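You operate a simulated robot arm through the tools that you are given. There is no shell and no other tool. Be economical: measure what you need, move in short steps, check, and stop when the job is done.

You are at the controls of a simulated robot arm. One attempt, no reset.

## Task
Gauge the bush that stands before the height gauge and set the press for it.
Fine: stand it on the anvil, let the arm down, read, raise the arm again. Stand the bush on the mat beside the press; depth knob at 8 mm for a 22 mm bush, at 4 mm for an 18 mm one. The other bush stays.

Only the result counts: the job must be done as asked and must still hold three seconds after the hand-in. Knocking over, shifting, dropping, spilling or breaking anything else fails it.

## Robot
A 6-joint arm with a two-finger parallel gripper on a trunk, on a base that drives. Base frame: it is fixed to the floor where the robot stands at the start and does not move with it; the origin is under the middle of the robot, x ahead of it, y to its left, z up. Lengths are in mm, angles in degrees, forces in N, time in s.
With the tool pointing down near the work surface it reaches from about 340 to 820 mm from the robot's upright axis, wherever it stands. Its first joint turns from -166.0 to 166.0 degrees. Places, roughly: anvil of the height gauge [700, -100, 800]; depth knob [500, 1700, 1100]; gauge arm [700, -100, 900]; press lever [500, 1700, 1100]; valve mat [700, 800, 800]. Payload 3.91 kg.
Tool frame: the origin (TCP) lies between the finger pads and is the grasp point; the fingertips stand 30 mm ahead of it; z points along the fingers, y is the line along which they close. The gripper opens to 110 mm. The fingers are 20 mm wide and 10 mm thick; the gripper's body (48 by 112 mm) begins 55 mm behind the TCP.
Orientation is that of the tool frame in the base frame, as [roll, pitch, yaw] about the fixed x, y, z axes, in that order (R = Rz(yaw) Ry(pitch) Rx(roll)). With the fingers straight down and closing along the base's y, the tool's x points along the base's -x, its y along +y and its z along -z.

## Interface
- The arm moves only by the tool servo_tool. Its argument "targets" is a list of rows, each an object (a shift or turn left out is 0, a gripper value left out holds the last) with "dp": the shift along the tool's x, y, z in mm, a list of three; "turn": the turn, a rotation vector about the tool's x, y, z in degrees, a list of three. In form: [{"dp": [dx, dy, dz], "turn": [ax, ay, az]}, ...]. A call has 1 to 8 rows; each row is the pose to reach, as a shift and turn from the pose commanded when the call began, along the tool's axes at that moment. "fingers" is the opening in per cent of the stroke, from 0 (shut) to 100 (fully open), set as the call begins (left out, the last holds). A row lasts 0.2 s, in which the tool goes at most 50 mm and 8.6 degrees; a call with a longer step from one row to the next is refused whole, and so is a gripper value outside its range. Where a pose cannot be reached the arm comes as near as it can. A force on the tool above 90 N (or 10 N above the force at the start of the call, whichever is more), or a blocked arm, ends the call early, and 0.2 s more pass. Each finger travels about 45 mm/s and halts on what it meets, pressing with about 32 N; the grip force reading is that of the motor and also rises with nothing between the fingers. The clock runs only during rows and for 0.2 s after the last one: add rows that repeat a pose to give the fingers time. It gives the time, the measured TCP pose, the force on the tool (base axes), the opening and the grip force at its end, in the units of the frame above (readings bear some noise), with the torque about the TCP (base axes, N m) and any sound that the robot's microphone picked up.
- Cameras (640 x 400 px; columns grow to the right, rows downward): "scene" is now at [-1.7, 120.5, 1609.7]; the picture's right is [-0.28, -0.96, 0.00], its down [-0.73, 0.21, -0.65] and it looks along [0.63, -0.19, -0.76] (base axes); focal length 277 px, centre (320, 200). "wrist" rides on the gripper at [77, 7, -114] in the tool frame; the picture's right is [-0.09, 1.00, 0.00], its down [-0.80, -0.07, -0.59] and it looks along [-0.59, -0.05, 0.80] (tool axes); focal length 270 px, centre (320, 200). There is no depth. A picture from a camera that has moved, and an enlarged one, comes with that camera's place and axes in the base frame and with its lens.
- get_image(camera): a new picture of that camera. The clock stands still meanwhile.
- raise_lower(by): slides the trunk up (or, below 0, down) by that many mm; the arm and the scene camera ride with it, the base frame stays. It gives what a move gives, with no picture.
- base_move(legs): drives the robot by 1 to 6 legs, each [ahead, turn to the left] in mm and degrees, along the robot's own axes; the way and the turn of a leg run together, so that a leg with both is an arc; at most 1500 mm and 180 degrees a leg. The arm and the cameras ride along, it lands a little off, and it stops where it bumps. It gives what a move gives.
- head_to(pan, tilt): turns the head with the scene camera to pan (to the left, within 155 degrees either way) and tilt (down, from -29 to 69), counted from straight ahead of the robot. It gives what a move gives.
- inspect(camera, box): a new picture of the part [left, top, right, bottom] of that camera's present view, enlarged. The clock stands still meanwhile.
- close_job(): hands the job in; it is judged then, once.

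Go step by step. Nothing tells you exact positions but the pictures and the camera data: compare them with the known pose of the tool, close in by small moves and look again before you grip or let go. The budget is 120 turns and 90 pictures, counting those below and the enlarged ones. Unless the task says otherwise, let go and move clear before handing in, and close with one line.

The tools are called after "Request:" as a command line: name --argument value ..., lists and objects as JSON in quotes. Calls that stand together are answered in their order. servo_tool: Moves the arm, as the interface text tells. Its arguments: {"type":"object","properties":{"targets":{"type":"array","items":{"type":"object","properties":{"dp":{"type":"array","items":{"type":"number"}},"turn":{"type":"array","items":{"type":"number"}}}}},"fingers":{"type":"number"}},"required":["targets"]} The other tools are called the same way: raise_lower (by) slides the trunk up or down; base_move (legs) drives the base; head_to (pan, tilt) turns the head that bears the scene camera; get_image (camera) takes a picture; inspect (camera, box) takes an enlarged picture of a part of a camera's view; close_job () hands the job in.

At the start:

```text
time_s: 0.0
position: [422.8, -83.4, 1145.6]
tool_rot: [180.0, 0.0, -179.1]
wrist_force: [-0.5, 0.4, 0.9]
moment: [-0.02, 0.0, -0.02]
opening: 109.9
finger_force: 0.0
trunk travel left (down, up): [-575.0, 35.0]
robot x, y, heading: [0.9, -4.5, 0.1]
head pan, tilt: [-16.4, 49.2]
```

scene: 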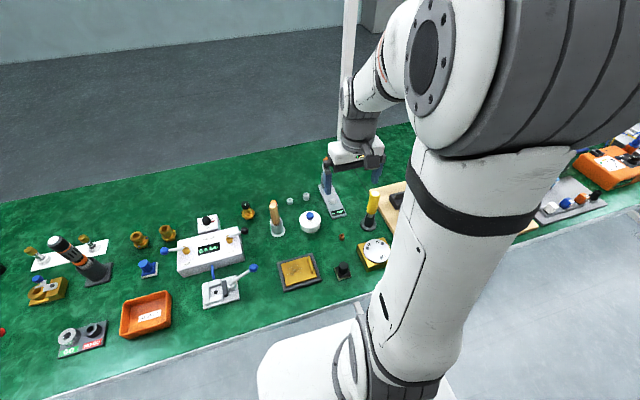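
wrist: 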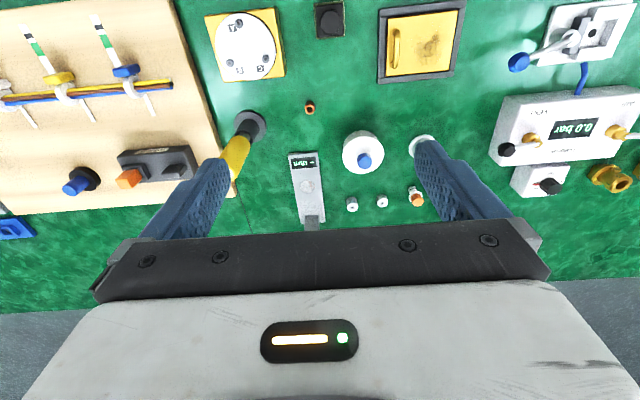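

I see the height gauge ahead of the tool with small parts around it. I'll enlarge the wrist view there first.

Request:
inspect --camera "wrist" --box '[220, 80, 440, 240]'

Request:
inspect --camera "scene" --box '[260, 150, 420, 280]'

```text
2.50 times, centred on (330, 160) of wrist
camera zoom: at [345.5, -77.4, 1259.8], right [0.07, 1.0, 0.0], down [0.8, -0.06, 0.59], along [0.59, -0.04, -0.8], focal length 676 px, centre (295, 300)
```

zoom: 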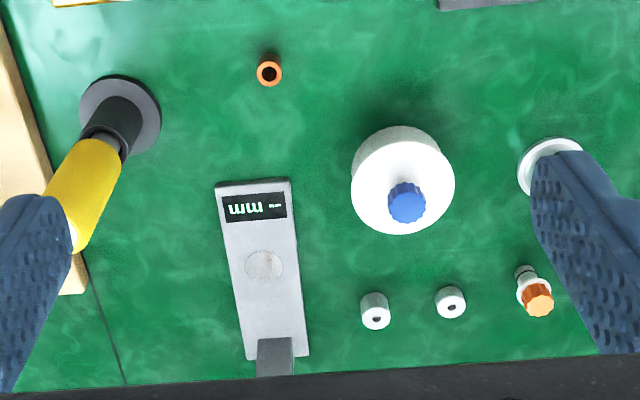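

```text
3.08 times, centred on (340, 215) of scene
camera zoom: at [-1.7, 120.5, 1609.7], right [-0.28, -0.96, 0.0], down [-0.73, 0.21, -0.65], along [0.63, -0.19, -0.76], focal length 852 px, centre (258, 154)
```

zoom: 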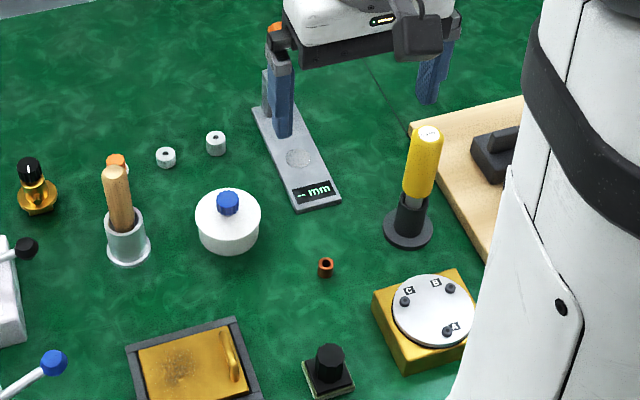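

The copper bush stands near (495, -105), the gauge anvil near (650, -120). I'll bring the tool down above the bush, which also frees the scene view of the gauge.

Request:
servo_tool --targets '[{"dp": [-15, -4, 37]}, {"dp": [-29, -9, 74]}, {"dp": [-43, -13, 111]}, {"dp": [-58, -17, 148]}, {"dp": [-72, -22, 180]}, {"dp": [-72, -22, 180]}]' --fingers 50

Request:
get_image --camera "wrist"

Request:
inspect --camera "scene" --box '[260, 150, 420, 280]'

```text
time_s: 1.4
position: [493.0, -104.5, 964.9]
tool_rot: [-179.9, 0.1, -179.1]
wrist_force: [0.1, 0.1, -0.1]
moment: [0.0, 0.06, -0.02]
opening: 55.1
finger_force: 0.0
trunk travel left (down, up): [-575.0, 35.0]
robot x, y, heading: [0.6, -6.2, 0.1]
head pan, tilt: [-16.4, 49.2]
```

```text
85 pictures are left
camera wrist: at [415.8, -98.1, 1078.4], right [0.07, 1.0, 0.0], down [0.8, -0.06, 0.6], along [0.59, -0.04, -0.8], focal length 270 px, centre (320, 200)
```

wrist: 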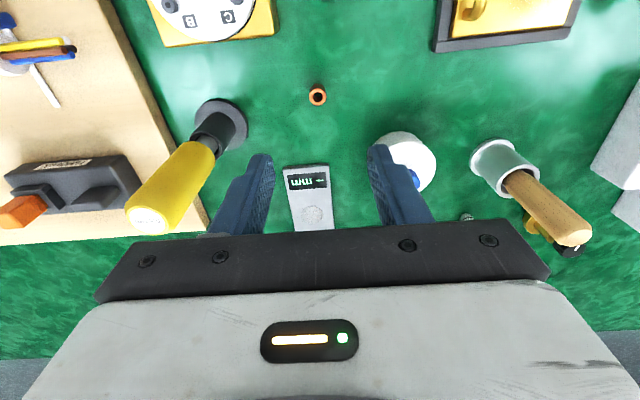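

```text
3.08 times, centred on (340, 215) of scene
camera zoom: at [-1.9, 120.5, 1609.7], right [-0.28, -0.96, 0.0], down [-0.73, 0.21, -0.65], along [0.63, -0.19, -0.76], focal length 852 px, centre (258, 154)
```

zoom: 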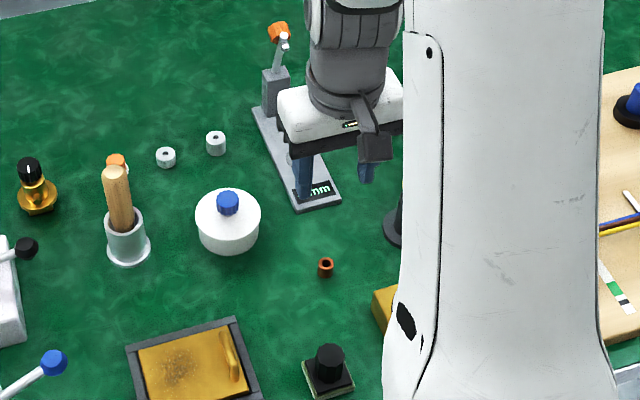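

The gauge arm is tipped up with an orange knob, leaving the anvil free from above. The bush lies right under the tool at about (493, -106); going down partway and looking.

Request:
servo_tool --targets '[{"dp": [0, -1, 40]}, {"dp": [0, -1, 80]}, {"dp": [0, -1, 115]}, {"dp": [0, -1, 130]}, {"dp": [0, -1, 130]}]'

Request:
get_image --camera "wrist"

Request:
inspect --camera "scene" --box '[300, 140, 380, 250]'

```text
time_s: 2.6
position: [495.1, -105.7, 835.5]
tool_rot: [179.9, 0.0, -179.1]
wrist_force: [-0.1, -0.4, -0.2]
moment: [-0.04, -0.01, -0.01]
opening: 54.8
finger_force: 0.1
trunk travel left (down, up): [-575.0, 35.0]
robot x, y, heading: [1.2, -4.4, -0.0]
head pan, tilt: [-16.4, 49.2]
```

```text
83 pictures are left
camera wrist: at [418.4, -99.8, 949.9], right [0.07, 1.0, 0.0], down [0.8, -0.06, 0.59], along [0.59, -0.04, -0.8], focal length 270 px, centre (320, 200)
```

wrist: 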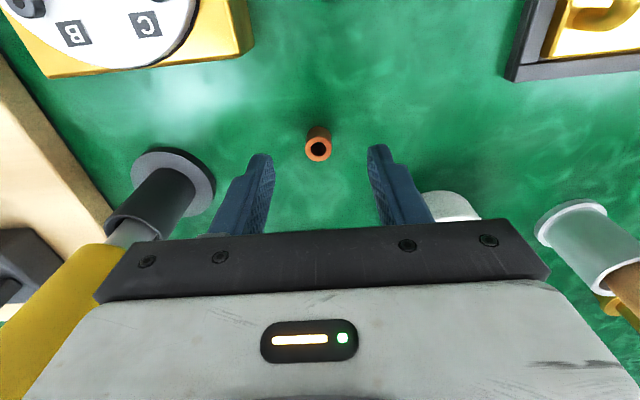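

```text
3.64 times, centred on (340, 195) of scene
camera zoom: at [-1.6, 120.6, 1609.7], right [-0.28, -0.96, 0.0], down [-0.73, 0.21, -0.65], along [0.63, -0.19, -0.76], focal length 1008 px, centre (247, 218)
```

zoom: 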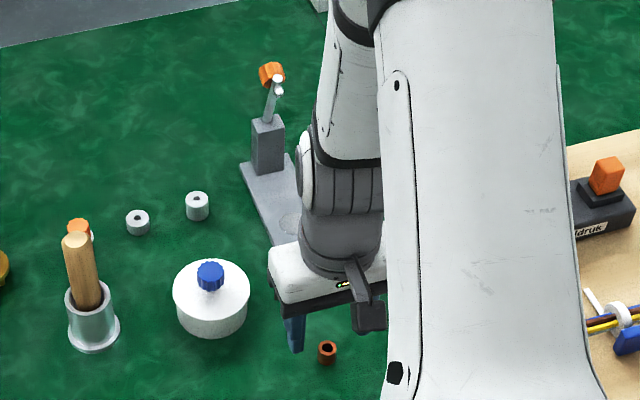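

The bush top is at about (491, -106). I'll shift 4 mm back, go down 20 mm and grip it.

Request:
servo_tool --targets '[{"dp": [4, 0, 0]}, {"dp": [4, 0, 12]}, {"dp": [4, 0, 20]}, {"dp": [4, 0, 20]}]'

Request:
get_image --camera "wrist"

```text
time_s: 3.6
position: [491.6, -105.9, 817.0]
tool_rot: [-180.0, 0.1, -179.2]
wrist_force: [0.8, -0.2, 0.2]
moment: [-0.04, 0.0, -0.04]
opening: 55.1
finger_force: 0.1
trunk travel left (down, up): [-575.0, 35.0]
robot x, y, heading: [1.4, -5.0, -0.2]
head pan, tilt: [-16.4, 49.2]
```

```text
81 pictures are left
camera wrist: at [413.9, -99.2, 929.7], right [0.07, 1.0, 0.0], down [0.8, -0.06, 0.59], along [0.59, -0.04, -0.8], focal length 270 px, centre (320, 200)
```

wrist: 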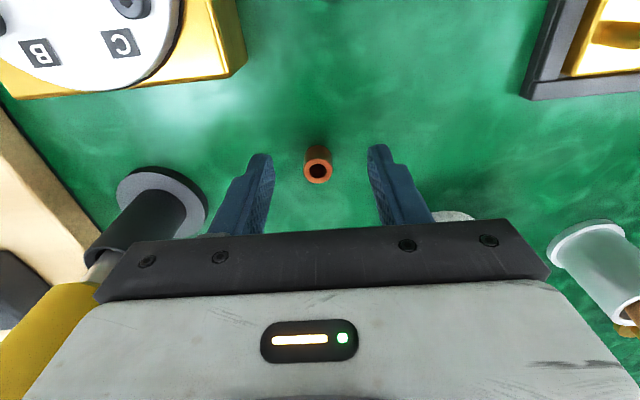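

The bush is centred between the fingertips. Closing.

Request:
servo_tool --targets '[{"dp": [0, 0, 0]}, {"dp": [0, 0, 0]}, {"dp": [0, 0, 0]}, {"dp": [0, 0, 0]}, {"dp": [0, 0, 0]}]' --fingers 5

Request:
get_image --camera "wrist"

```text
time_s: 4.8
position: [491.4, -106.1, 815.8]
tool_rot: [-180.0, 0.0, -179.1]
wrist_force: [0.0, -0.2, 0.2]
moment: [0.01, 0.0, 0.01]
opening: 16.0
finger_force: 31.8
trunk travel left (down, up): [-575.0, 35.0]
robot x, y, heading: [-0.3, -8.2, -0.2]
head pan, tilt: [-16.4, 49.2]
```

```text
80 pictures are left
camera wrist: at [414.1, -99.2, 929.8], right [0.07, 1.0, 0.0], down [0.8, -0.06, 0.59], along [0.59, -0.04, -0.8], focal length 270 px, centre (320, 200)
```

wrist: 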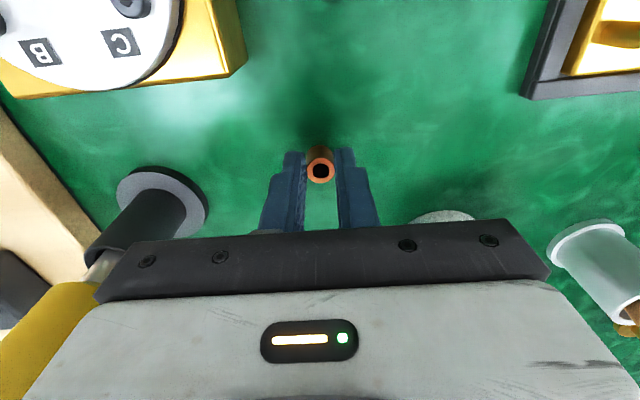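

Grip holds at 16 mm. Lifting and moving toward the gauge, then looking.

Request:
servo_tool --targets '[{"dp": [0, 0, -30]}, {"dp": [0, 0, -70]}, {"dp": [-20, 10, -100]}, {"dp": [-50, 15, -105]}, {"dp": [-50, 15, -105]}]'

Request:
get_image --camera "wrist"

Request:
inspect --camera "scene" --box '[280, 130, 400, 230]'

```text
time_s: 6.0
position: [540.1, -89.7, 921.1]
tool_rot: [-180.0, 0.0, -179.1]
wrist_force: [0.5, -0.9, -0.1]
moment: [0.02, 0.0, 0.02]
opening: 5.7
finger_force: 0.0
trunk travel left (down, up): [-575.0, 35.0]
robot x, y, heading: [1.1, -6.3, -0.0]
head pan, tilt: [-16.4, 49.2]
```

```text
79 pictures are left
camera wrist: at [463.2, -84.1, 1034.9], right [0.07, 1.0, 0.0], down [0.8, -0.06, 0.59], along [0.59, -0.04, -0.8], focal length 270 px, centre (320, 200)
```

wrist: 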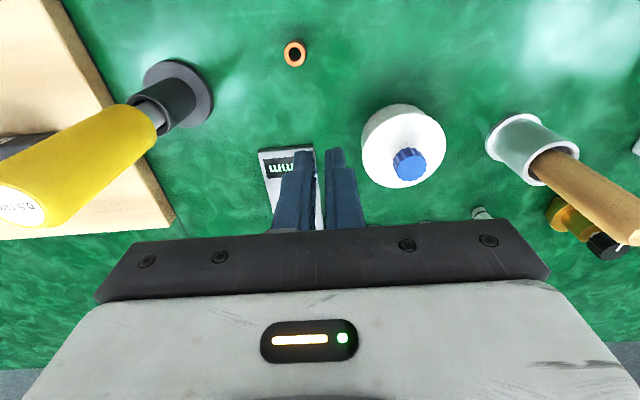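

```text
4.00 times, centred on (340, 180) of scene
camera zoom: at [-1.8, 120.5, 1609.7], right [-0.28, -0.96, 0.0], down [-0.73, 0.21, -0.65], along [0.63, -0.19, -0.76], focal length 1108 px, centre (240, 280)
```

zoom: 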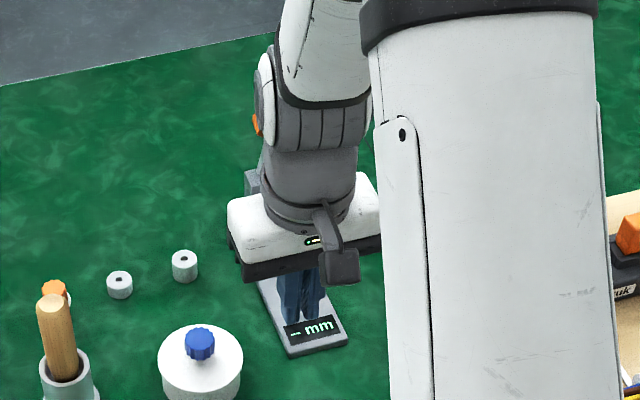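

The bush slipped out and stays standing at its place (about 494, -105). I'll go back, grip lower down and lift slowly.

Request:
servo_tool --targets '[{"dp": [20, -6, 0]}, {"dp": [47, -15, 0]}, {"dp": [47, -15, 0]}, {"dp": [47, -15, 0]}]' --fingers 40

Request:
get_image --camera "wrist"

```text
time_s: 7.0
position: [492.3, -105.6, 921.4]
tool_rot: [180.0, 0.0, -179.1]
wrist_force: [-0.1, 0.2, 0.4]
moment: [0.01, 0.0, 0.01]
opening: 43.6
finger_force: 0.1
trunk travel left (down, up): [-575.0, 35.0]
robot x, y, heading: [1.2, -8.5, -0.3]
head pan, tilt: [-16.4, 49.2]
```

```text
77 pictures are left
camera wrist: at [415.4, -99.5, 1035.0], right [0.07, 1.0, 0.0], down [0.8, -0.06, 0.59], along [0.59, -0.04, -0.8], focal length 270 px, centre (320, 200)
```

wrist: 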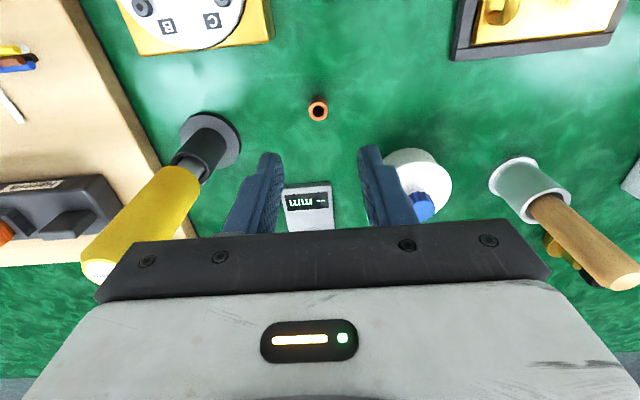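

Request:
servo_tool --targets '[{"dp": [0, 0, 45]}, {"dp": [0, 0, 85]}, {"dp": [0, 0, 103]}, {"dp": [0, 0, 107]}, {"dp": [0, 0, 109]}, {"dp": [0, 0, 109]}]'

Request:
inspect --camera "wrist" --box '[250, 120, 390, 230]'

```text
time_s: 8.4
position: [493.7, -106.3, 812.8]
tool_rot: [180.0, 0.0, -179.2]
wrist_force: [0.0, 1.1, -0.1]
moment: [-0.04, 0.02, -0.01]
opening: 44.1
finger_force: 0.1
trunk travel left (down, up): [-575.0, 35.0]
robot x, y, heading: [2.7, -7.3, -0.0]
head pan, tilt: [-16.4, 49.2]
```

```text
3.64 times, centred on (320, 175) of wrist
camera zoom: at [416.6, -100.4, 925.8], right [0.07, 1.0, 0.0], down [0.8, -0.06, 0.59], along [0.59, -0.04, -0.8], focal length 983 px, centre (320, 291)
```

zoom: 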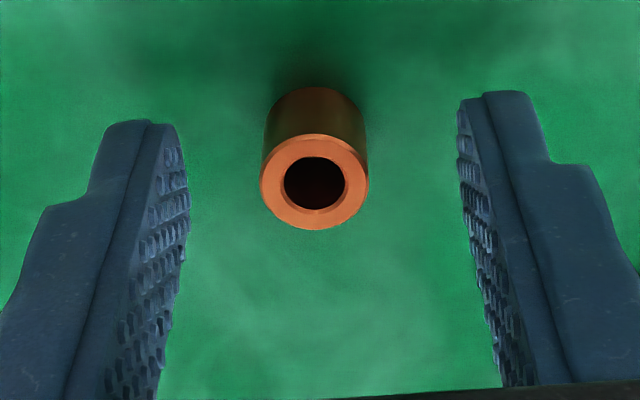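

The bush seems about 3 mm nearer than the finger centre. I'll correct, go 2 mm lower and close fully.

Request:
servo_tool --targets '[{"dp": [3, 0, 0]}, {"dp": [3, 0, 2]}, {"dp": [3, 0, 2]}]'

Request:
servo_tool --targets '[{"dp": [0, 0, 0]}, {"dp": [0, 0, 0]}, {"dp": [0, 0, 0]}, {"dp": [0, 0, 0]}, {"dp": [0, 0, 0]}]' --fingers 0

Request:
servo_tool --targets '[{"dp": [0, 0, -2]}, {"dp": [0, 0, -5]}, {"dp": [0, 0, -9]}, {"dp": [0, 0, -14]}, {"dp": [0, 0, -20]}]'

Request:
inspect --camera "wrist" --box '[250, 120, 390, 230]'

```text
time_s: 9.2
position: [490.4, -106.6, 808.7]
tool_rot: [-180.0, -0.1, -179.1]
wrist_force: [-0.2, -0.2, 0.3]
moment: [-0.02, 0.02, 0.01]
opening: 43.9
finger_force: 0.0
trunk travel left (down, up): [-575.0, 35.0]
robot x, y, heading: [-2.7, -8.3, 0.1]
head pan, tilt: [-16.4, 49.2]
```

```text
time_s: 10.4
position: [490.9, -106.1, 810.1]
tool_rot: [-179.9, 0.1, -179.1]
wrist_force: [-0.3, -1.4, 0.2]
moment: [-0.06, -0.01, -0.01]
opening: 16.2
finger_force: 31.7
trunk travel left (down, up): [-575.0, 35.0]
robot x, y, heading: [-0.8, -7.5, 0.0]
head pan, tilt: [-16.4, 49.2]
```

```text
time_s: 11.6
position: [490.5, -106.0, 829.0]
tool_rot: [-180.0, -0.1, -179.0]
wrist_force: [-0.7, 0.3, -0.7]
moment: [0.01, -0.02, -0.01]
opening: 16.2
finger_force: 32.0
trunk travel left (down, up): [-575.0, 35.0]
robot x, y, heading: [-1.5, -4.5, 0.2]
head pan, tilt: [-16.4, 49.2]
```

```text
3.64 times, centred on (320, 175) of wrist
camera zoom: at [413.9, -99.8, 944.1], right [0.07, 1.0, 0.0], down [0.8, -0.06, 0.59], along [0.59, -0.04, -0.8], focal length 983 px, centre (320, 291)
```

zoom: 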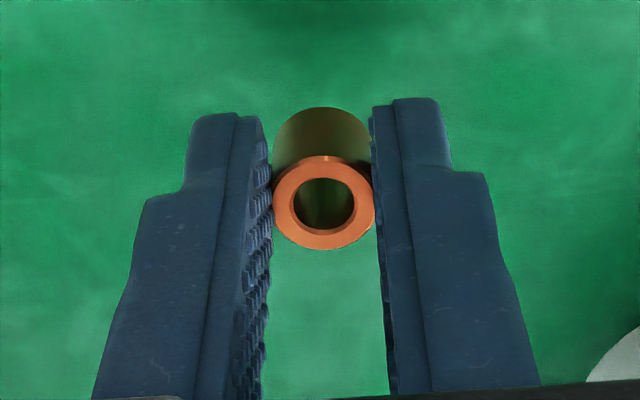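

The bush is lifted this time. Raising slowly further and moving toward the gauge.

Request:
servo_tool --targets '[{"dp": [0, 0, -10]}, {"dp": [0, 0, -22]}, {"dp": [0, 0, -34]}, {"dp": [-10, -3, -46]}, {"dp": [-22, -6, -56]}, {"dp": [-34, -10, -60]}, {"dp": [-46, -14, -60]}, {"dp": [-56, -18, -60]}]'

Request:
servo_tool --targets '[{"dp": [-12, 0, 0]}, {"dp": [-24, 0, 0]}, {"dp": [-36, 0, 0]}, {"dp": [-48, 0, 0]}, {"dp": [-60, 0, 0]}, {"dp": [-60, 0, 0]}]'

Request:
get_image --camera "wrist"

Request:
inspect --camera "scene" --box '[280, 110, 400, 220]'

```text
time_s: 13.4
position: [548.0, -123.3, 891.0]
tool_rot: [-180.0, 0.0, -179.1]
wrist_force: [-0.3, -0.1, -0.1]
moment: [0.02, 0.0, -0.01]
opening: 16.2
finger_force: 32.1
trunk travel left (down, up): [-575.0, 35.0]
robot x, y, heading: [1.5, -3.6, -0.2]
head pan, tilt: [-16.4, 49.2]
```

```text
time_s: 14.8
position: [608.1, -121.2, 888.5]
tool_rot: [180.0, 0.0, -179.1]
wrist_force: [-0.2, -0.2, -0.6]
moment: [0.01, 0.0, 0.03]
opening: 16.3
finger_force: 31.6
trunk travel left (down, up): [-575.0, 35.0]
robot x, y, heading: [0.3, -7.7, -0.2]
head pan, tilt: [-16.4, 49.2]
```

```text
74 pictures are left
camera wrist: at [530.4, -115.1, 1002.8], right [0.07, 1.0, 0.0], down [0.8, -0.06, 0.59], along [0.59, -0.04, -0.8], focal length 270 px, centre (320, 200)
```

wrist: 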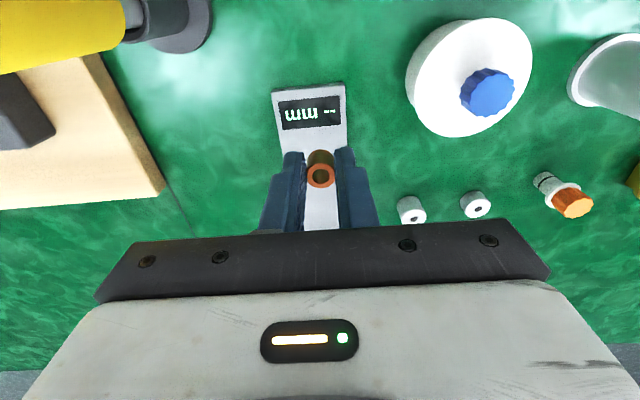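

```text
3.64 times, centred on (340, 165) of scene
camera zoom: at [-1.5, 120.5, 1609.7], right [-0.28, -0.96, 0.0], down [-0.73, 0.21, -0.65], along [0.63, -0.19, -0.76], focal length 1008 px, centre (247, 327)
```

zoom: 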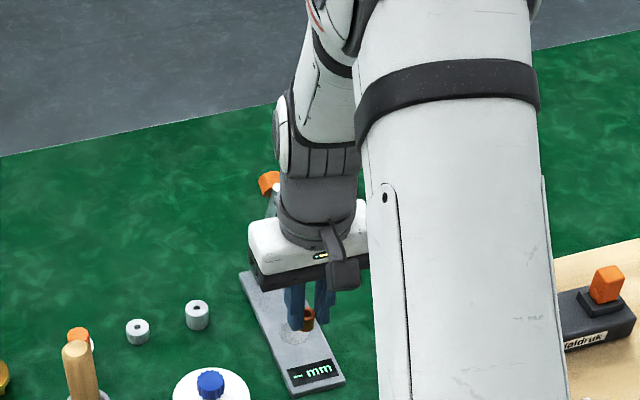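

The gauge's centreline is near y = -126 and the anvil near x = 648. I'll move over the anvil slowly at this height and check clearance to the raised arm.

Request:
servo_tool --targets '[{"dp": [-10, -4, 0]}, {"dp": [-20, -4, 0]}, {"dp": [-30, -4, 0]}, {"dp": [-40, -4, 0]}, {"dp": [-40, -4, 0]}]'

Request:
inspect --camera "scene" --box '[290, 110, 390, 210]'

Request:
get_image --camera "wrist"

```text
time_s: 16.0
position: [648.4, -124.8, 889.9]
tool_rot: [-179.9, 0.1, -179.1]
wrist_force: [-0.1, 0.6, 0.5]
moment: [0.01, 0.01, -0.01]
opening: 16.2
finger_force: 32.0
trunk travel left (down, up): [-575.0, 35.0]
robot x, y, heading: [2.5, -7.5, 0.1]
head pan, tilt: [-16.4, 49.2]
```

```text
4.00 times, centred on (340, 160) of scene
camera zoom: at [-1.4, 120.5, 1609.7], right [-0.28, -0.96, 0.0], down [-0.73, 0.21, -0.65], along [0.63, -0.19, -0.76], focal length 1108 px, centre (240, 360)
```

zoom: 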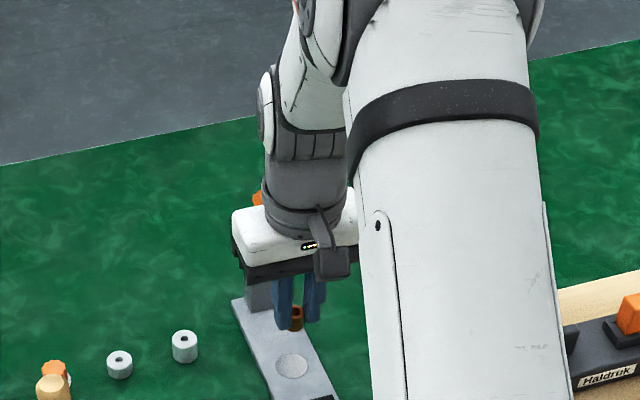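

```text
71 pictures are left
camera wrist: at [570.7, -118.8, 1003.9], right [0.07, 1.0, 0.0], down [0.8, -0.06, 0.59], along [0.59, -0.04, -0.8], focal length 270 px, centre (320, 200)
```

wrist: 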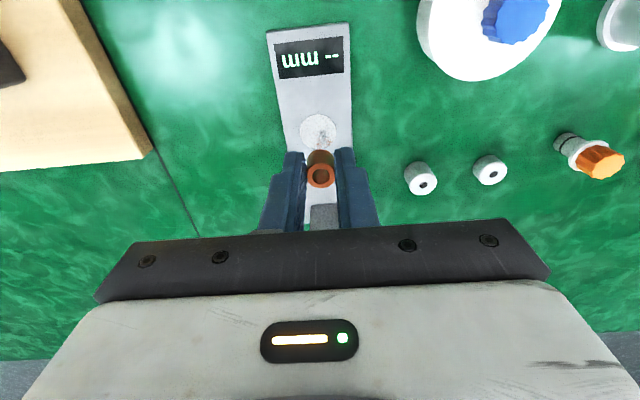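

The anvil centre shows at about (652, -125), nearly beneath the bush. Lowering partway.

Request:
servo_tool --targets '[{"dp": [-3, 0, 12]}, {"dp": [-3, 0, 24]}, {"dp": [-3, 0, 36]}, {"dp": [-3, 0, 48]}, {"dp": [-3, 0, 57]}, {"dp": [-3, 0, 57]}]'

Request:
inspect --camera "wrist" --box '[240, 80, 400, 240]'

Request:
inspect --camera "scene" --box '[290, 130, 390, 230]'

```text
time_s: 17.4
position: [651.8, -124.9, 832.3]
tool_rot: [179.9, 0.0, -179.2]
wrist_force: [1.5, 0.5, 0.3]
moment: [-0.03, -0.03, -0.01]
opening: 16.3
finger_force: 32.3
trunk travel left (down, up): [-575.0, 35.0]
robot x, y, heading: [1.1, -5.9, 0.1]
head pan, tilt: [-16.4, 49.2]
```

```text
2.50 times, centred on (320, 160) of wrist
camera zoom: at [574.0, -118.7, 946.4], right [0.07, 1.0, 0.0], down [0.8, -0.06, 0.59], along [0.59, -0.04, -0.8], focal length 676 px, centre (320, 300)
```

zoom: 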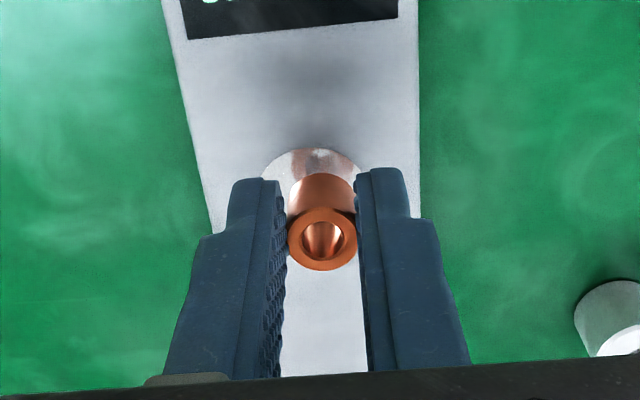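

```text
4.00 times, centred on (340, 180) of scene
camera zoom: at [-1.4, 120.5, 1609.7], right [-0.28, -0.96, 0.0], down [-0.73, 0.21, -0.65], along [0.63, -0.19, -0.76], focal length 1108 px, centre (240, 280)
```

zoom: 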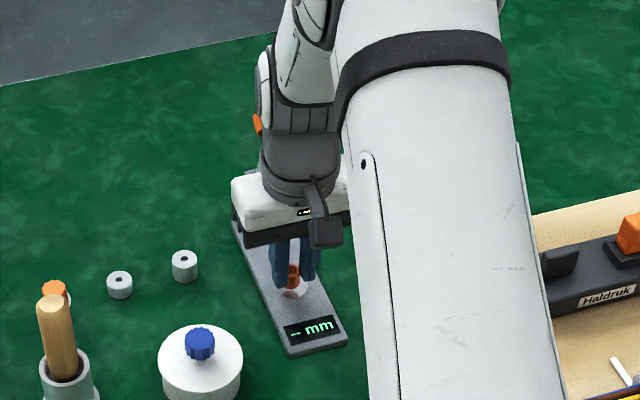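

Bush is over the disc within about 1 mm. Lowering in small steps to contact.

Request:
servo_tool --targets '[{"dp": [1, -1, 1]}, {"dp": [1, -1, 2.5]}, {"dp": [1, -1, 4]}, {"dp": [1, -1, 4]}]'

Request:
inspect --camera "wrist" --box '[240, 80, 400, 240]'

```text
time_s: 18.4
position: [649.4, -126.6, 828.8]
tool_rot: [-179.9, 0.0, -179.1]
wrist_force: [-0.4, 0.0, -0.1]
moment: [0.0, -0.03, -0.02]
opening: 16.5
finger_force: 32.0
trunk travel left (down, up): [-575.0, 35.0]
robot x, y, heading: [-0.2, -5.2, 0.0]
head pan, tilt: [-16.4, 49.2]
```

```text
2.50 times, centred on (320, 160) of wrist
camera zoom: at [572.4, -119.8, 942.6], right [0.07, 1.0, 0.0], down [0.8, -0.06, 0.59], along [0.59, -0.04, -0.8], focal length 676 px, centre (320, 300)
```

zoom: 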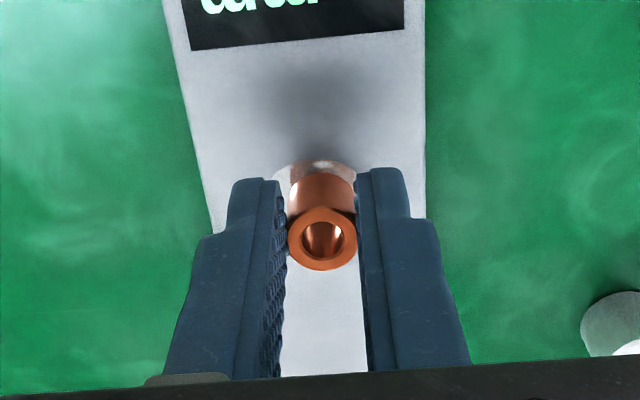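

Request:
servo_tool --targets '[{"dp": [0, 0, 1]}, {"dp": [0, 0, 2]}, {"dp": [0, 0, 2]}]'

Request:
servo_tool --targets '[{"dp": [0, 0, 1]}, {"dp": [0, 0, 2]}, {"dp": [0, 0, 2]}]'

Request:
inspect --camera "wrist" --box '[240, 80, 400, 240]'

```text
time_s: 19.2
position: [649.2, -126.0, 825.1]
tool_rot: [-180.0, -0.1, -179.1]
wrist_force: [0.1, 0.6, 0.5]
moment: [0.06, 0.01, 0.01]
opening: 16.2
finger_force: 32.1
trunk travel left (down, up): [-575.0, 35.0]
robot x, y, heading: [2.0, -5.4, -0.0]
head pan, tilt: [-16.4, 49.2]
```

```text
time_s: 20.0
position: [649.9, -125.8, 824.8]
tool_rot: [-180.0, 0.0, -179.1]
wrist_force: [-0.3, -0.1, -0.3]
moment: [-0.03, -0.01, 0.01]
opening: 16.3
finger_force: 32.1
trunk travel left (down, up): [-575.0, 35.0]
robot x, y, heading: [2.2, -8.6, -0.3]
head pan, tilt: [-16.4, 49.2]
```

```text
2.50 times, centred on (320, 160) of wrist
camera zoom: at [572.4, -119.9, 938.1], right [0.07, 1.0, 0.0], down [0.8, -0.06, 0.59], along [0.59, -0.04, -0.8], focal length 676 px, centre (320, 300)
```

zoom: 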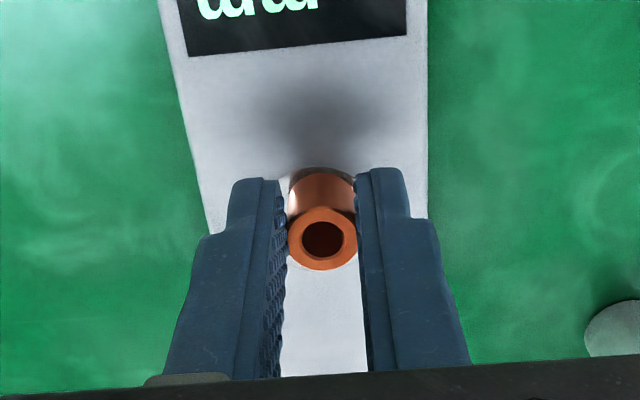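

Request:
servo_tool --targets '[{"dp": [-2.5, 0, 0]}, {"dp": [-2.5, 0, 1]}, {"dp": [-2.5, 0, 2]}, {"dp": [-2.5, 0, 2]}]'

Request:
servo_tool --targets '[{"dp": [0, 0, 1]}, {"dp": [0, 0, 2]}, {"dp": [0, 0, 2]}]'

Request:
inspect --camera "wrist" --box '[240, 80, 400, 240]'

```text
time_s: 21.0
position: [651.5, -126.4, 822.8]
tool_rot: [-180.0, 0.0, -179.0]
wrist_force: [0.4, 0.6, 0.6]
moment: [-0.03, 0.01, 0.03]
opening: 16.3
finger_force: 32.0
trunk travel left (down, up): [-575.0, 35.0]
robot x, y, heading: [-1.1, -6.4, -0.4]
head pan, tilt: [-16.4, 49.2]
```

```text
time_s: 21.8
position: [651.8, -127.1, 821.1]
tool_rot: [179.9, 0.0, -179.1]
wrist_force: [0.0, 1.0, 2.1]
moment: [0.06, 0.01, 0.04]
opening: 16.0
finger_force: 31.7
trunk travel left (down, up): [-575.0, 35.0]
robot x, y, heading: [-2.3, -9.7, -0.4]
head pan, tilt: [-16.4, 49.2]
```

```text
2.50 times, centred on (320, 160) of wrist
camera zoom: at [574.5, -120.6, 934.5], right [0.07, 1.0, 0.0], down [0.8, -0.06, 0.59], along [0.59, -0.04, -0.8], focal length 676 px, centre (320, 300)
```

zoom: 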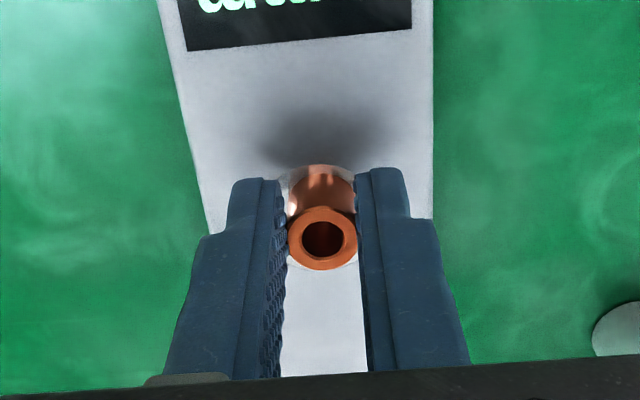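

Request:
servo_tool --targets '[{"dp": [0, 0, 1]}, {"dp": [0, 0, 1]}, {"dp": [0, 0, 1]}]'

Request:
servo_tool --targets '[{"dp": [0, 0, 1]}, {"dp": [0, 0, 1]}, {"dp": [0, 0, 1]}]'

Request:
inspect --camera "wrist" --box '[240, 80, 400, 240]'

```text
time_s: 22.6
position: [651.6, -125.8, 819.7]
tool_rot: [-179.9, 0.2, -179.1]
wrist_force: [-1.1, -1.5, 13.6]
moment: [-0.01, -0.04, -0.04]
opening: 16.4
finger_force: 32.0
trunk travel left (down, up): [-575.0, 35.0]
robot x, y, heading: [0.6, -6.7, -0.4]
head pan, tilt: [-16.4, 49.2]
```

```text
time_s: 23.4
position: [652.3, -126.6, 819.2]
tool_rot: [-179.9, 0.2, -179.1]
wrist_force: [-0.1, -2.6, 22.7]
moment: [-0.08, -0.13, -0.04]
opening: 16.6
finger_force: 32.0
trunk travel left (down, up): [-575.0, 35.0]
robot x, y, heading: [3.7, -8.1, 0.0]
head pan, tilt: [-16.4, 49.2]
```

```text
2.50 times, centred on (320, 160) of wrist
camera zoom: at [574.3, -120.3, 933.9], right [0.07, 1.0, 0.0], down [0.8, -0.06, 0.6], along [0.6, -0.04, -0.8], focal length 676 px, centre (320, 300)
```

zoom: 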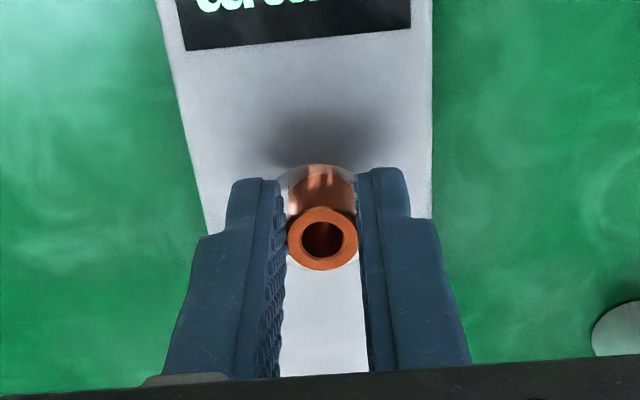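

The bush is seated on the anvil. I'll relieve the pressure and open.

Request:
servo_tool --targets '[{"dp": [0, 0, -1.5]}, {"dp": [0, 0, -1.5]}]'

Request:
servo_tool --targets '[{"dp": [0, 0, 0]}, {"dp": [0, 0, 0]}, {"dp": [0, 0, 0]}, {"dp": [0, 0, 0]}]' --fingers 40

Request:
servo_tool --targets '[{"dp": [0, 0, -15]}, {"dp": [0, 0, -40]}, {"dp": [0, 0, -70]}, {"dp": [30, 0, -100]}, {"dp": [60, 0, -130]}, {"dp": [100, 0, -150]}, {"dp": [100, 0, -150]}]'

Request:
get_image --camera "wrist"

Request:
get_image --camera "scene"

```text
time_s: 24.0
position: [650.7, -126.6, 820.4]
tool_rot: [-180.0, 0.0, -179.0]
wrist_force: [5.4, -1.9, 15.4]
moment: [-0.08, -0.32, 0.01]
opening: 16.3
finger_force: 31.6
trunk travel left (down, up): [-575.0, 35.0]
robot x, y, heading: [1.3, -5.2, -0.3]
head pan, tilt: [-16.4, 49.2]
```

```text
time_s: 25.0
position: [652.5, -126.3, 819.9]
tool_rot: [-180.0, 0.1, -179.0]
wrist_force: [0.5, -0.5, 0.1]
moment: [-0.02, 0.03, -0.01]
opening: 43.7
finger_force: 0.1
trunk travel left (down, up): [-575.0, 35.0]
robot x, y, heading: [-2.5, -6.8, -0.3]
head pan, tilt: [-16.4, 49.2]
```

```text
time_s: 26.6
position: [553.3, -127.0, 969.6]
tool_rot: [-180.0, 0.1, -179.2]
wrist_force: [1.4, -0.8, -0.3]
moment: [0.02, 0.02, -0.01]
opening: 44.0
finger_force: 0.1
trunk travel left (down, up): [-575.0, 35.0]
robot x, y, heading: [-5.3, -9.6, 0.0]
head pan, tilt: [-16.4, 49.2]
```

```text
64 pictures are left
camera wrist: at [476.4, -121.5, 1083.8], right [0.07, 1.0, 0.0], down [0.8, -0.06, 0.59], along [0.59, -0.04, -0.8], focal length 270 px, centre (320, 200)
```

wrist: 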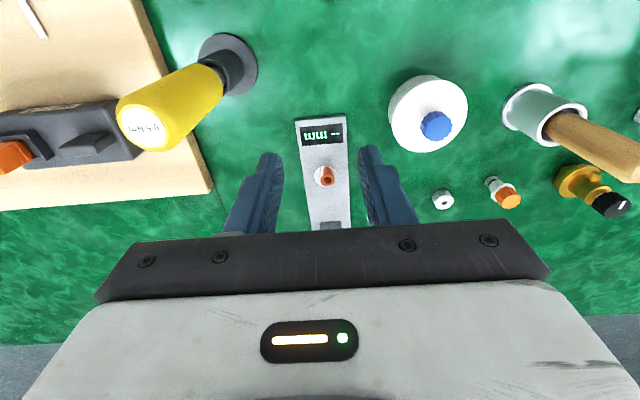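

```text
63 pictures are left
camera scene: at [-1.0, 120.4, 1609.7], right [-0.28, -0.96, 0.0], down [-0.73, 0.21, -0.65], along [0.63, -0.19, -0.76], focal length 277 px, centre (320, 200)
```

scene: 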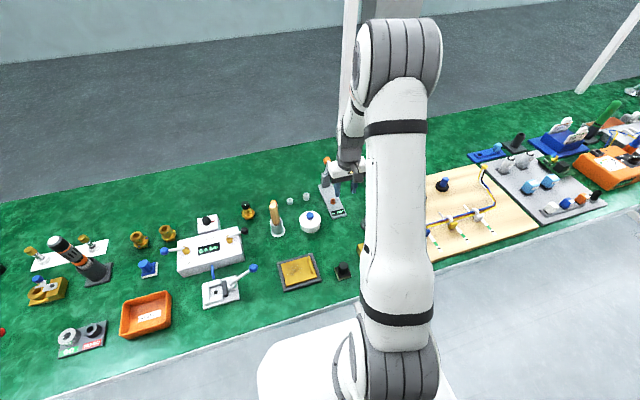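

Request:
inspect --camera "wrist" --box '[280, 110, 370, 240]'

Request:
inspect --camera "scene" --box '[295, 140, 365, 225]'

```text
3.08 times, centred on (325, 175) of wrist
camera zoom: at [476.4, -121.5, 1083.8], right [0.07, 1.0, 0.0], down [0.8, -0.06, 0.59], along [0.59, -0.04, -0.8], focal length 832 px, centre (305, 277)
```

zoom: 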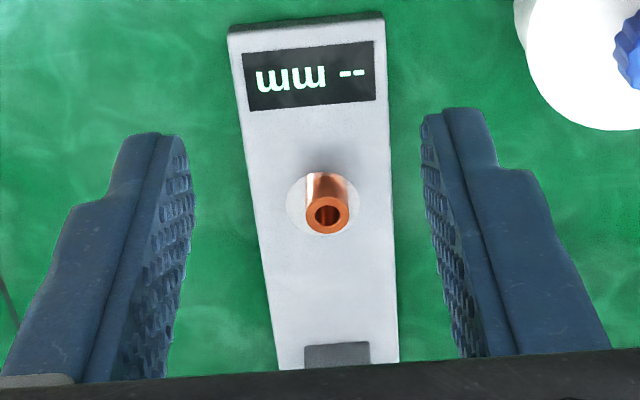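

```text
4.71 times, centred on (330, 182) of scene
camera zoom: at [-1.0, 120.4, 1609.7], right [-0.28, -0.96, 0.0], down [-0.73, 0.21, -0.65], along [0.63, -0.19, -0.76], focal length 1304 px, centre (273, 282)
```

zoom: 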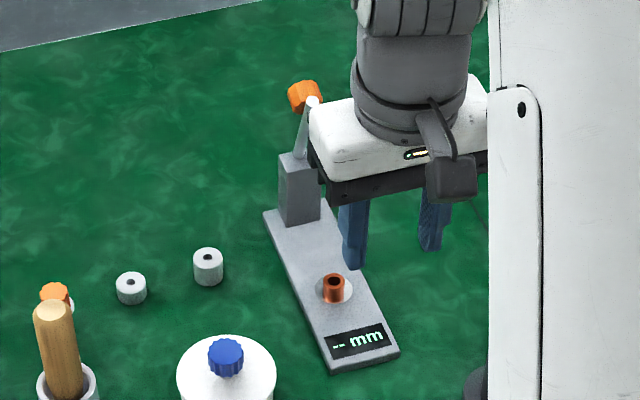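

The bush stands centred on the anvil. I'll back off to see the gauge arm clearly.

Request:
servo_tool --targets '[{"dp": [20, -30, -30]}, {"dp": [40, -60, -60]}, {"dp": [60, -90, -90]}, {"dp": [80, -120, -110]}, {"dp": [80, -120, -110]}]'

Request:
inspect --camera "scene" --box '[305, 140, 365, 220]'

Request:
get_image --camera "wrist"

```text
time_s: 27.8
position: [474.5, -249.8, 1081.1]
tool_rot: [180.0, 0.0, -179.1]
wrist_force: [0.6, -0.6, -0.5]
moment: [0.01, -0.02, 0.01]
opening: 44.1
finger_force: 0.0
trunk travel left (down, up): [-575.0, 35.0]
robot x, y, heading: [1.9, -5.6, -0.2]
head pan, tilt: [-16.4, 49.2]
```

```text
5.00 times, centred on (335, 180) of scene
camera zoom: at [-1.3, 120.6, 1609.7], right [-0.28, -0.96, 0.0], down [-0.73, 0.21, -0.65], along [0.63, -0.19, -0.76], focal length 1385 px, centre (245, 300)
```

zoom: 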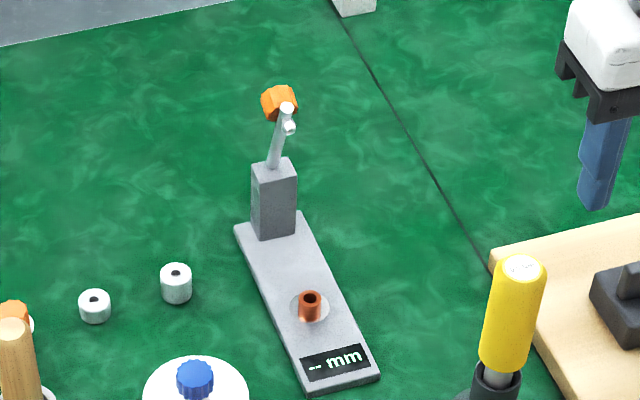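

```text
59 pictures are left
camera wrist: at [397.6, -244.4, 1195.1], right [0.07, 1.0, 0.0], down [0.8, -0.06, 0.59], along [0.59, -0.04, -0.8], focal length 270 px, centre (320, 200)
```

wrist: 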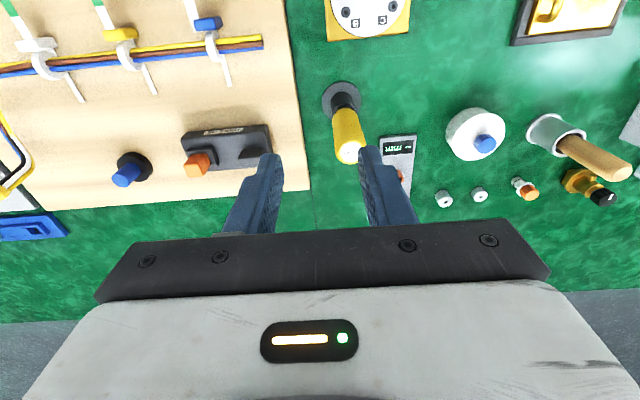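

The gauge arm leans up from its column; the orange knob sits on the far side near (738, -126, 932). I'll tilt the hand to look at it from the front for a better fix.

Request:
servo_tool --targets '[{"dp": [-28, 24, 10], "turn": [0, -8, 0]}, {"dp": [-56, 48, 30], "turn": [0, -16, 0]}, {"dp": [-84, 72, 50], "turn": [0, -24, 0]}, {"dp": [-112, 96, 68], "turn": [0, -32, 0]}, {"dp": [-137, 118, 81], "turn": [0, -40, 0]}, {"dp": [-137, 118, 81], "turn": [0, -40, 0]}]' --fingers 100

Request:
get_image --camera "wrist"

```text
time_s: 29.2
position: [608.7, -128.3, 1003.3]
tool_rot: [-179.9, 39.9, -178.8]
wrist_force: [1.6, 0.1, 0.2]
moment: [0.02, -0.01, 0.04]
opening: 110.1
finger_force: 0.0
trunk travel left (down, up): [-575.0, 35.0]
robot x, y, heading: [1.3, -6.4, -0.1]
head pan, tilt: [-16.4, 49.2]
```

```text
58 pictures are left
camera wrist: at [475.5, -124.1, 1040.4], right [0.05, 1.0, 0.05], down [0.23, -0.06, 0.97], along [0.97, -0.03, -0.24], focal length 270 px, centre (320, 200)
```

wrist: 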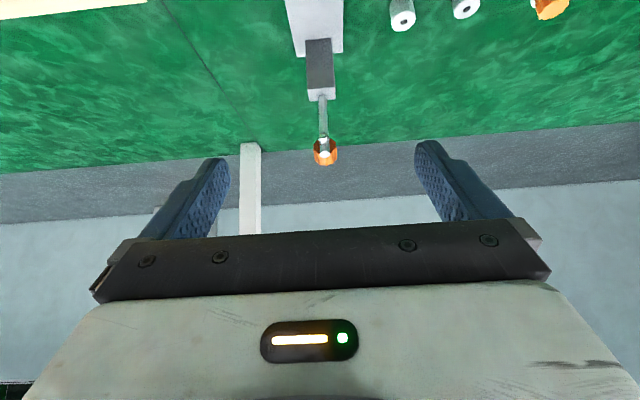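

Request:
inspect --camera "wrist" --box '[280, 40, 370, 180]'

Request:
inspect --camera "scene" --box '[300, 145, 350, 190]'

```text
2.86 times, centred on (325, 110) of wrist
camera zoom: at [475.5, -124.1, 1040.4], right [0.05, 1.0, 0.05], down [0.23, -0.06, 0.97], along [0.97, -0.03, -0.24], focal length 772 px, centre (306, 457)
```

zoom: 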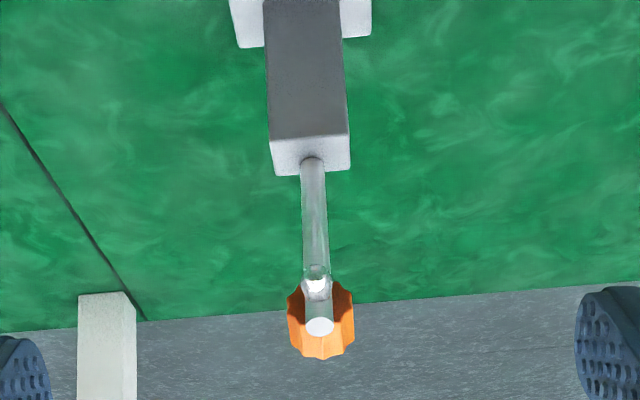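

```text
8.89 times, centred on (325, 168) of scene
camera zoom: at [-1.9, 120.4, 1609.7], right [-0.28, -0.96, 0.0], down [-0.73, 0.21, -0.65], along [0.63, -0.19, -0.76], focal length 2463 px, centre (276, 489)
```

zoom: 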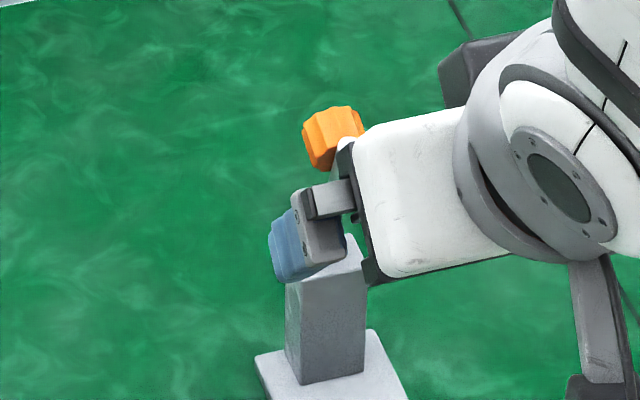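

The knob is about 25 mm across, near (744, -127, 924). I'll bring the hand upright above it and look.

Request:
servo_tool --targets '[{"dp": [-20, 0, 12], "turn": [0, 8, 0]}, {"dp": [-43, -1, 26], "turn": [0, 16, 0]}, {"dp": [-67, -1, 42], "turn": [0, 24, 0]}, {"dp": [-92, -2, 57], "turn": [0, 32, 0]}, {"dp": [-116, -2, 71], "turn": [0, 40, 0]}, {"dp": [-116, -2, 71], "turn": [0, 40, 0]}]' --fingers 55

Request:
get_image --camera "wrist"

Request:
inspect --camera "scene" --box '[290, 110, 370, 190]'

```text
time_s: 30.6
position: [742.3, -128.3, 1021.8]
tool_rot: [-179.9, -0.1, -179.1]
wrist_force: [-0.3, 0.7, -0.4]
moment: [0.0, 0.03, 0.03]
opening: 60.6
finger_force: 0.1
out of reach, approached as far as the arm can: row 1, 2
trunk travel left (down, up): [-575.0, 35.0]
robot x, y, heading: [0.2, -8.4, -0.1]
head pan, tilt: [-16.4, 49.2]
```

```text
55 pictures are left
camera wrist: at [665.3, -121.9, 1135.1], right [0.07, 1.0, 0.0], down [0.8, -0.06, 0.59], along [0.59, -0.04, -0.8], focal length 270 px, centre (320, 200)
```

wrist: 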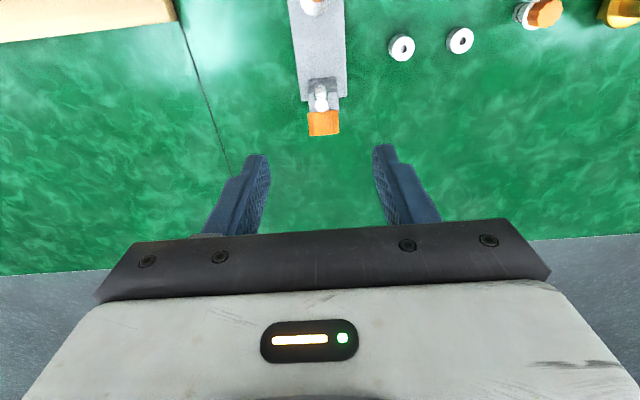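

```text
5.00 times, centred on (330, 150) of scene
camera zoom: at [-2.4, 120.7, 1609.7], right [-0.28, -0.96, 0.0], down [-0.73, 0.21, -0.65], along [0.63, -0.19, -0.76], focal length 1385 px, centre (270, 450)
```

zoom: 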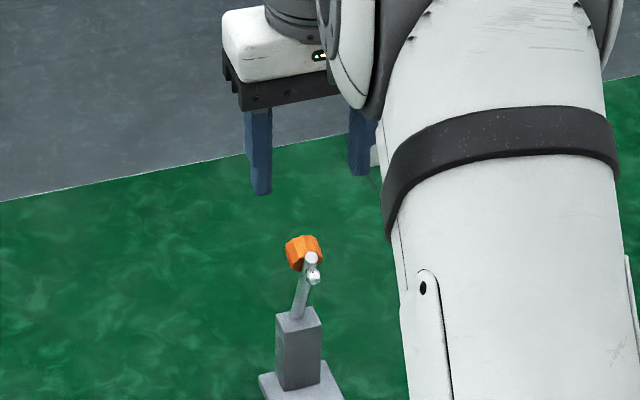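

The wrist view puts the knob at about (744, -125, 924), right beneath. Going down around it.

Request:
servo_tool --targets '[{"dp": [-1, 2, 25]}, {"dp": [-1, 2, 50]}, {"dp": [-1, 2, 62]}, {"dp": [-1, 2, 70]}, {"dp": [-1, 2, 70]}]'

Request:
inspect --camera "wrist" --box '[240, 100, 400, 240]'

Request:
inspect --camera "scene" --box '[290, 110, 370, 190]'

```text
time_s: 31.8
position: [743.5, -125.8, 948.8]
tool_rot: [180.0, 0.0, -179.1]
wrist_force: [0.4, 0.1, 0.2]
moment: [-0.01, 0.0, -0.04]
opening: 60.4
finger_force: 0.1
trunk travel left (down, up): [-575.0, 35.0]
robot x, y, heading: [0.6, -9.4, 0.0]
head pan, tilt: [-16.4, 49.2]
```

```text
2.86 times, centred on (320, 170) of wrist
camera zoom: at [667.3, -120.2, 1063.3], right [0.07, 1.0, 0.0], down [0.8, -0.06, 0.59], along [0.59, -0.04, -0.8], focal length 772 px, centre (320, 286)
```

zoom: 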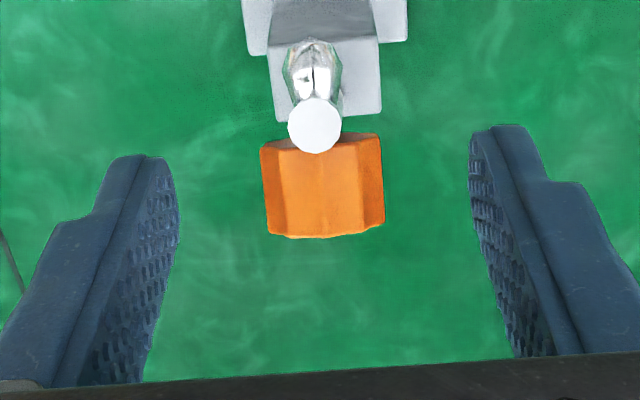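

```text
5.00 times, centred on (330, 150) of scene
camera zoom: at [-1.4, 120.5, 1609.7], right [-0.28, -0.96, 0.0], down [-0.73, 0.21, -0.65], along [0.63, -0.19, -0.76], focal length 1385 px, centre (270, 450)
```

zoom: 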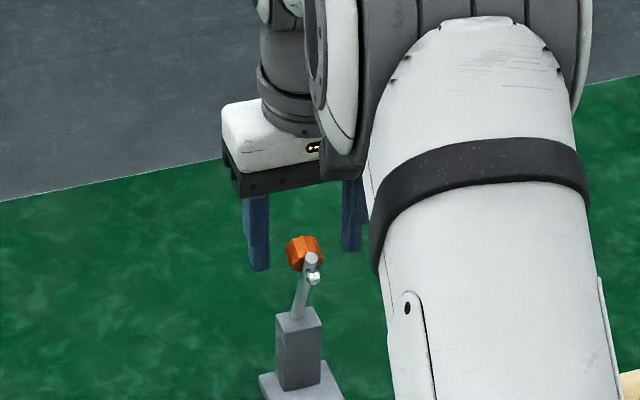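

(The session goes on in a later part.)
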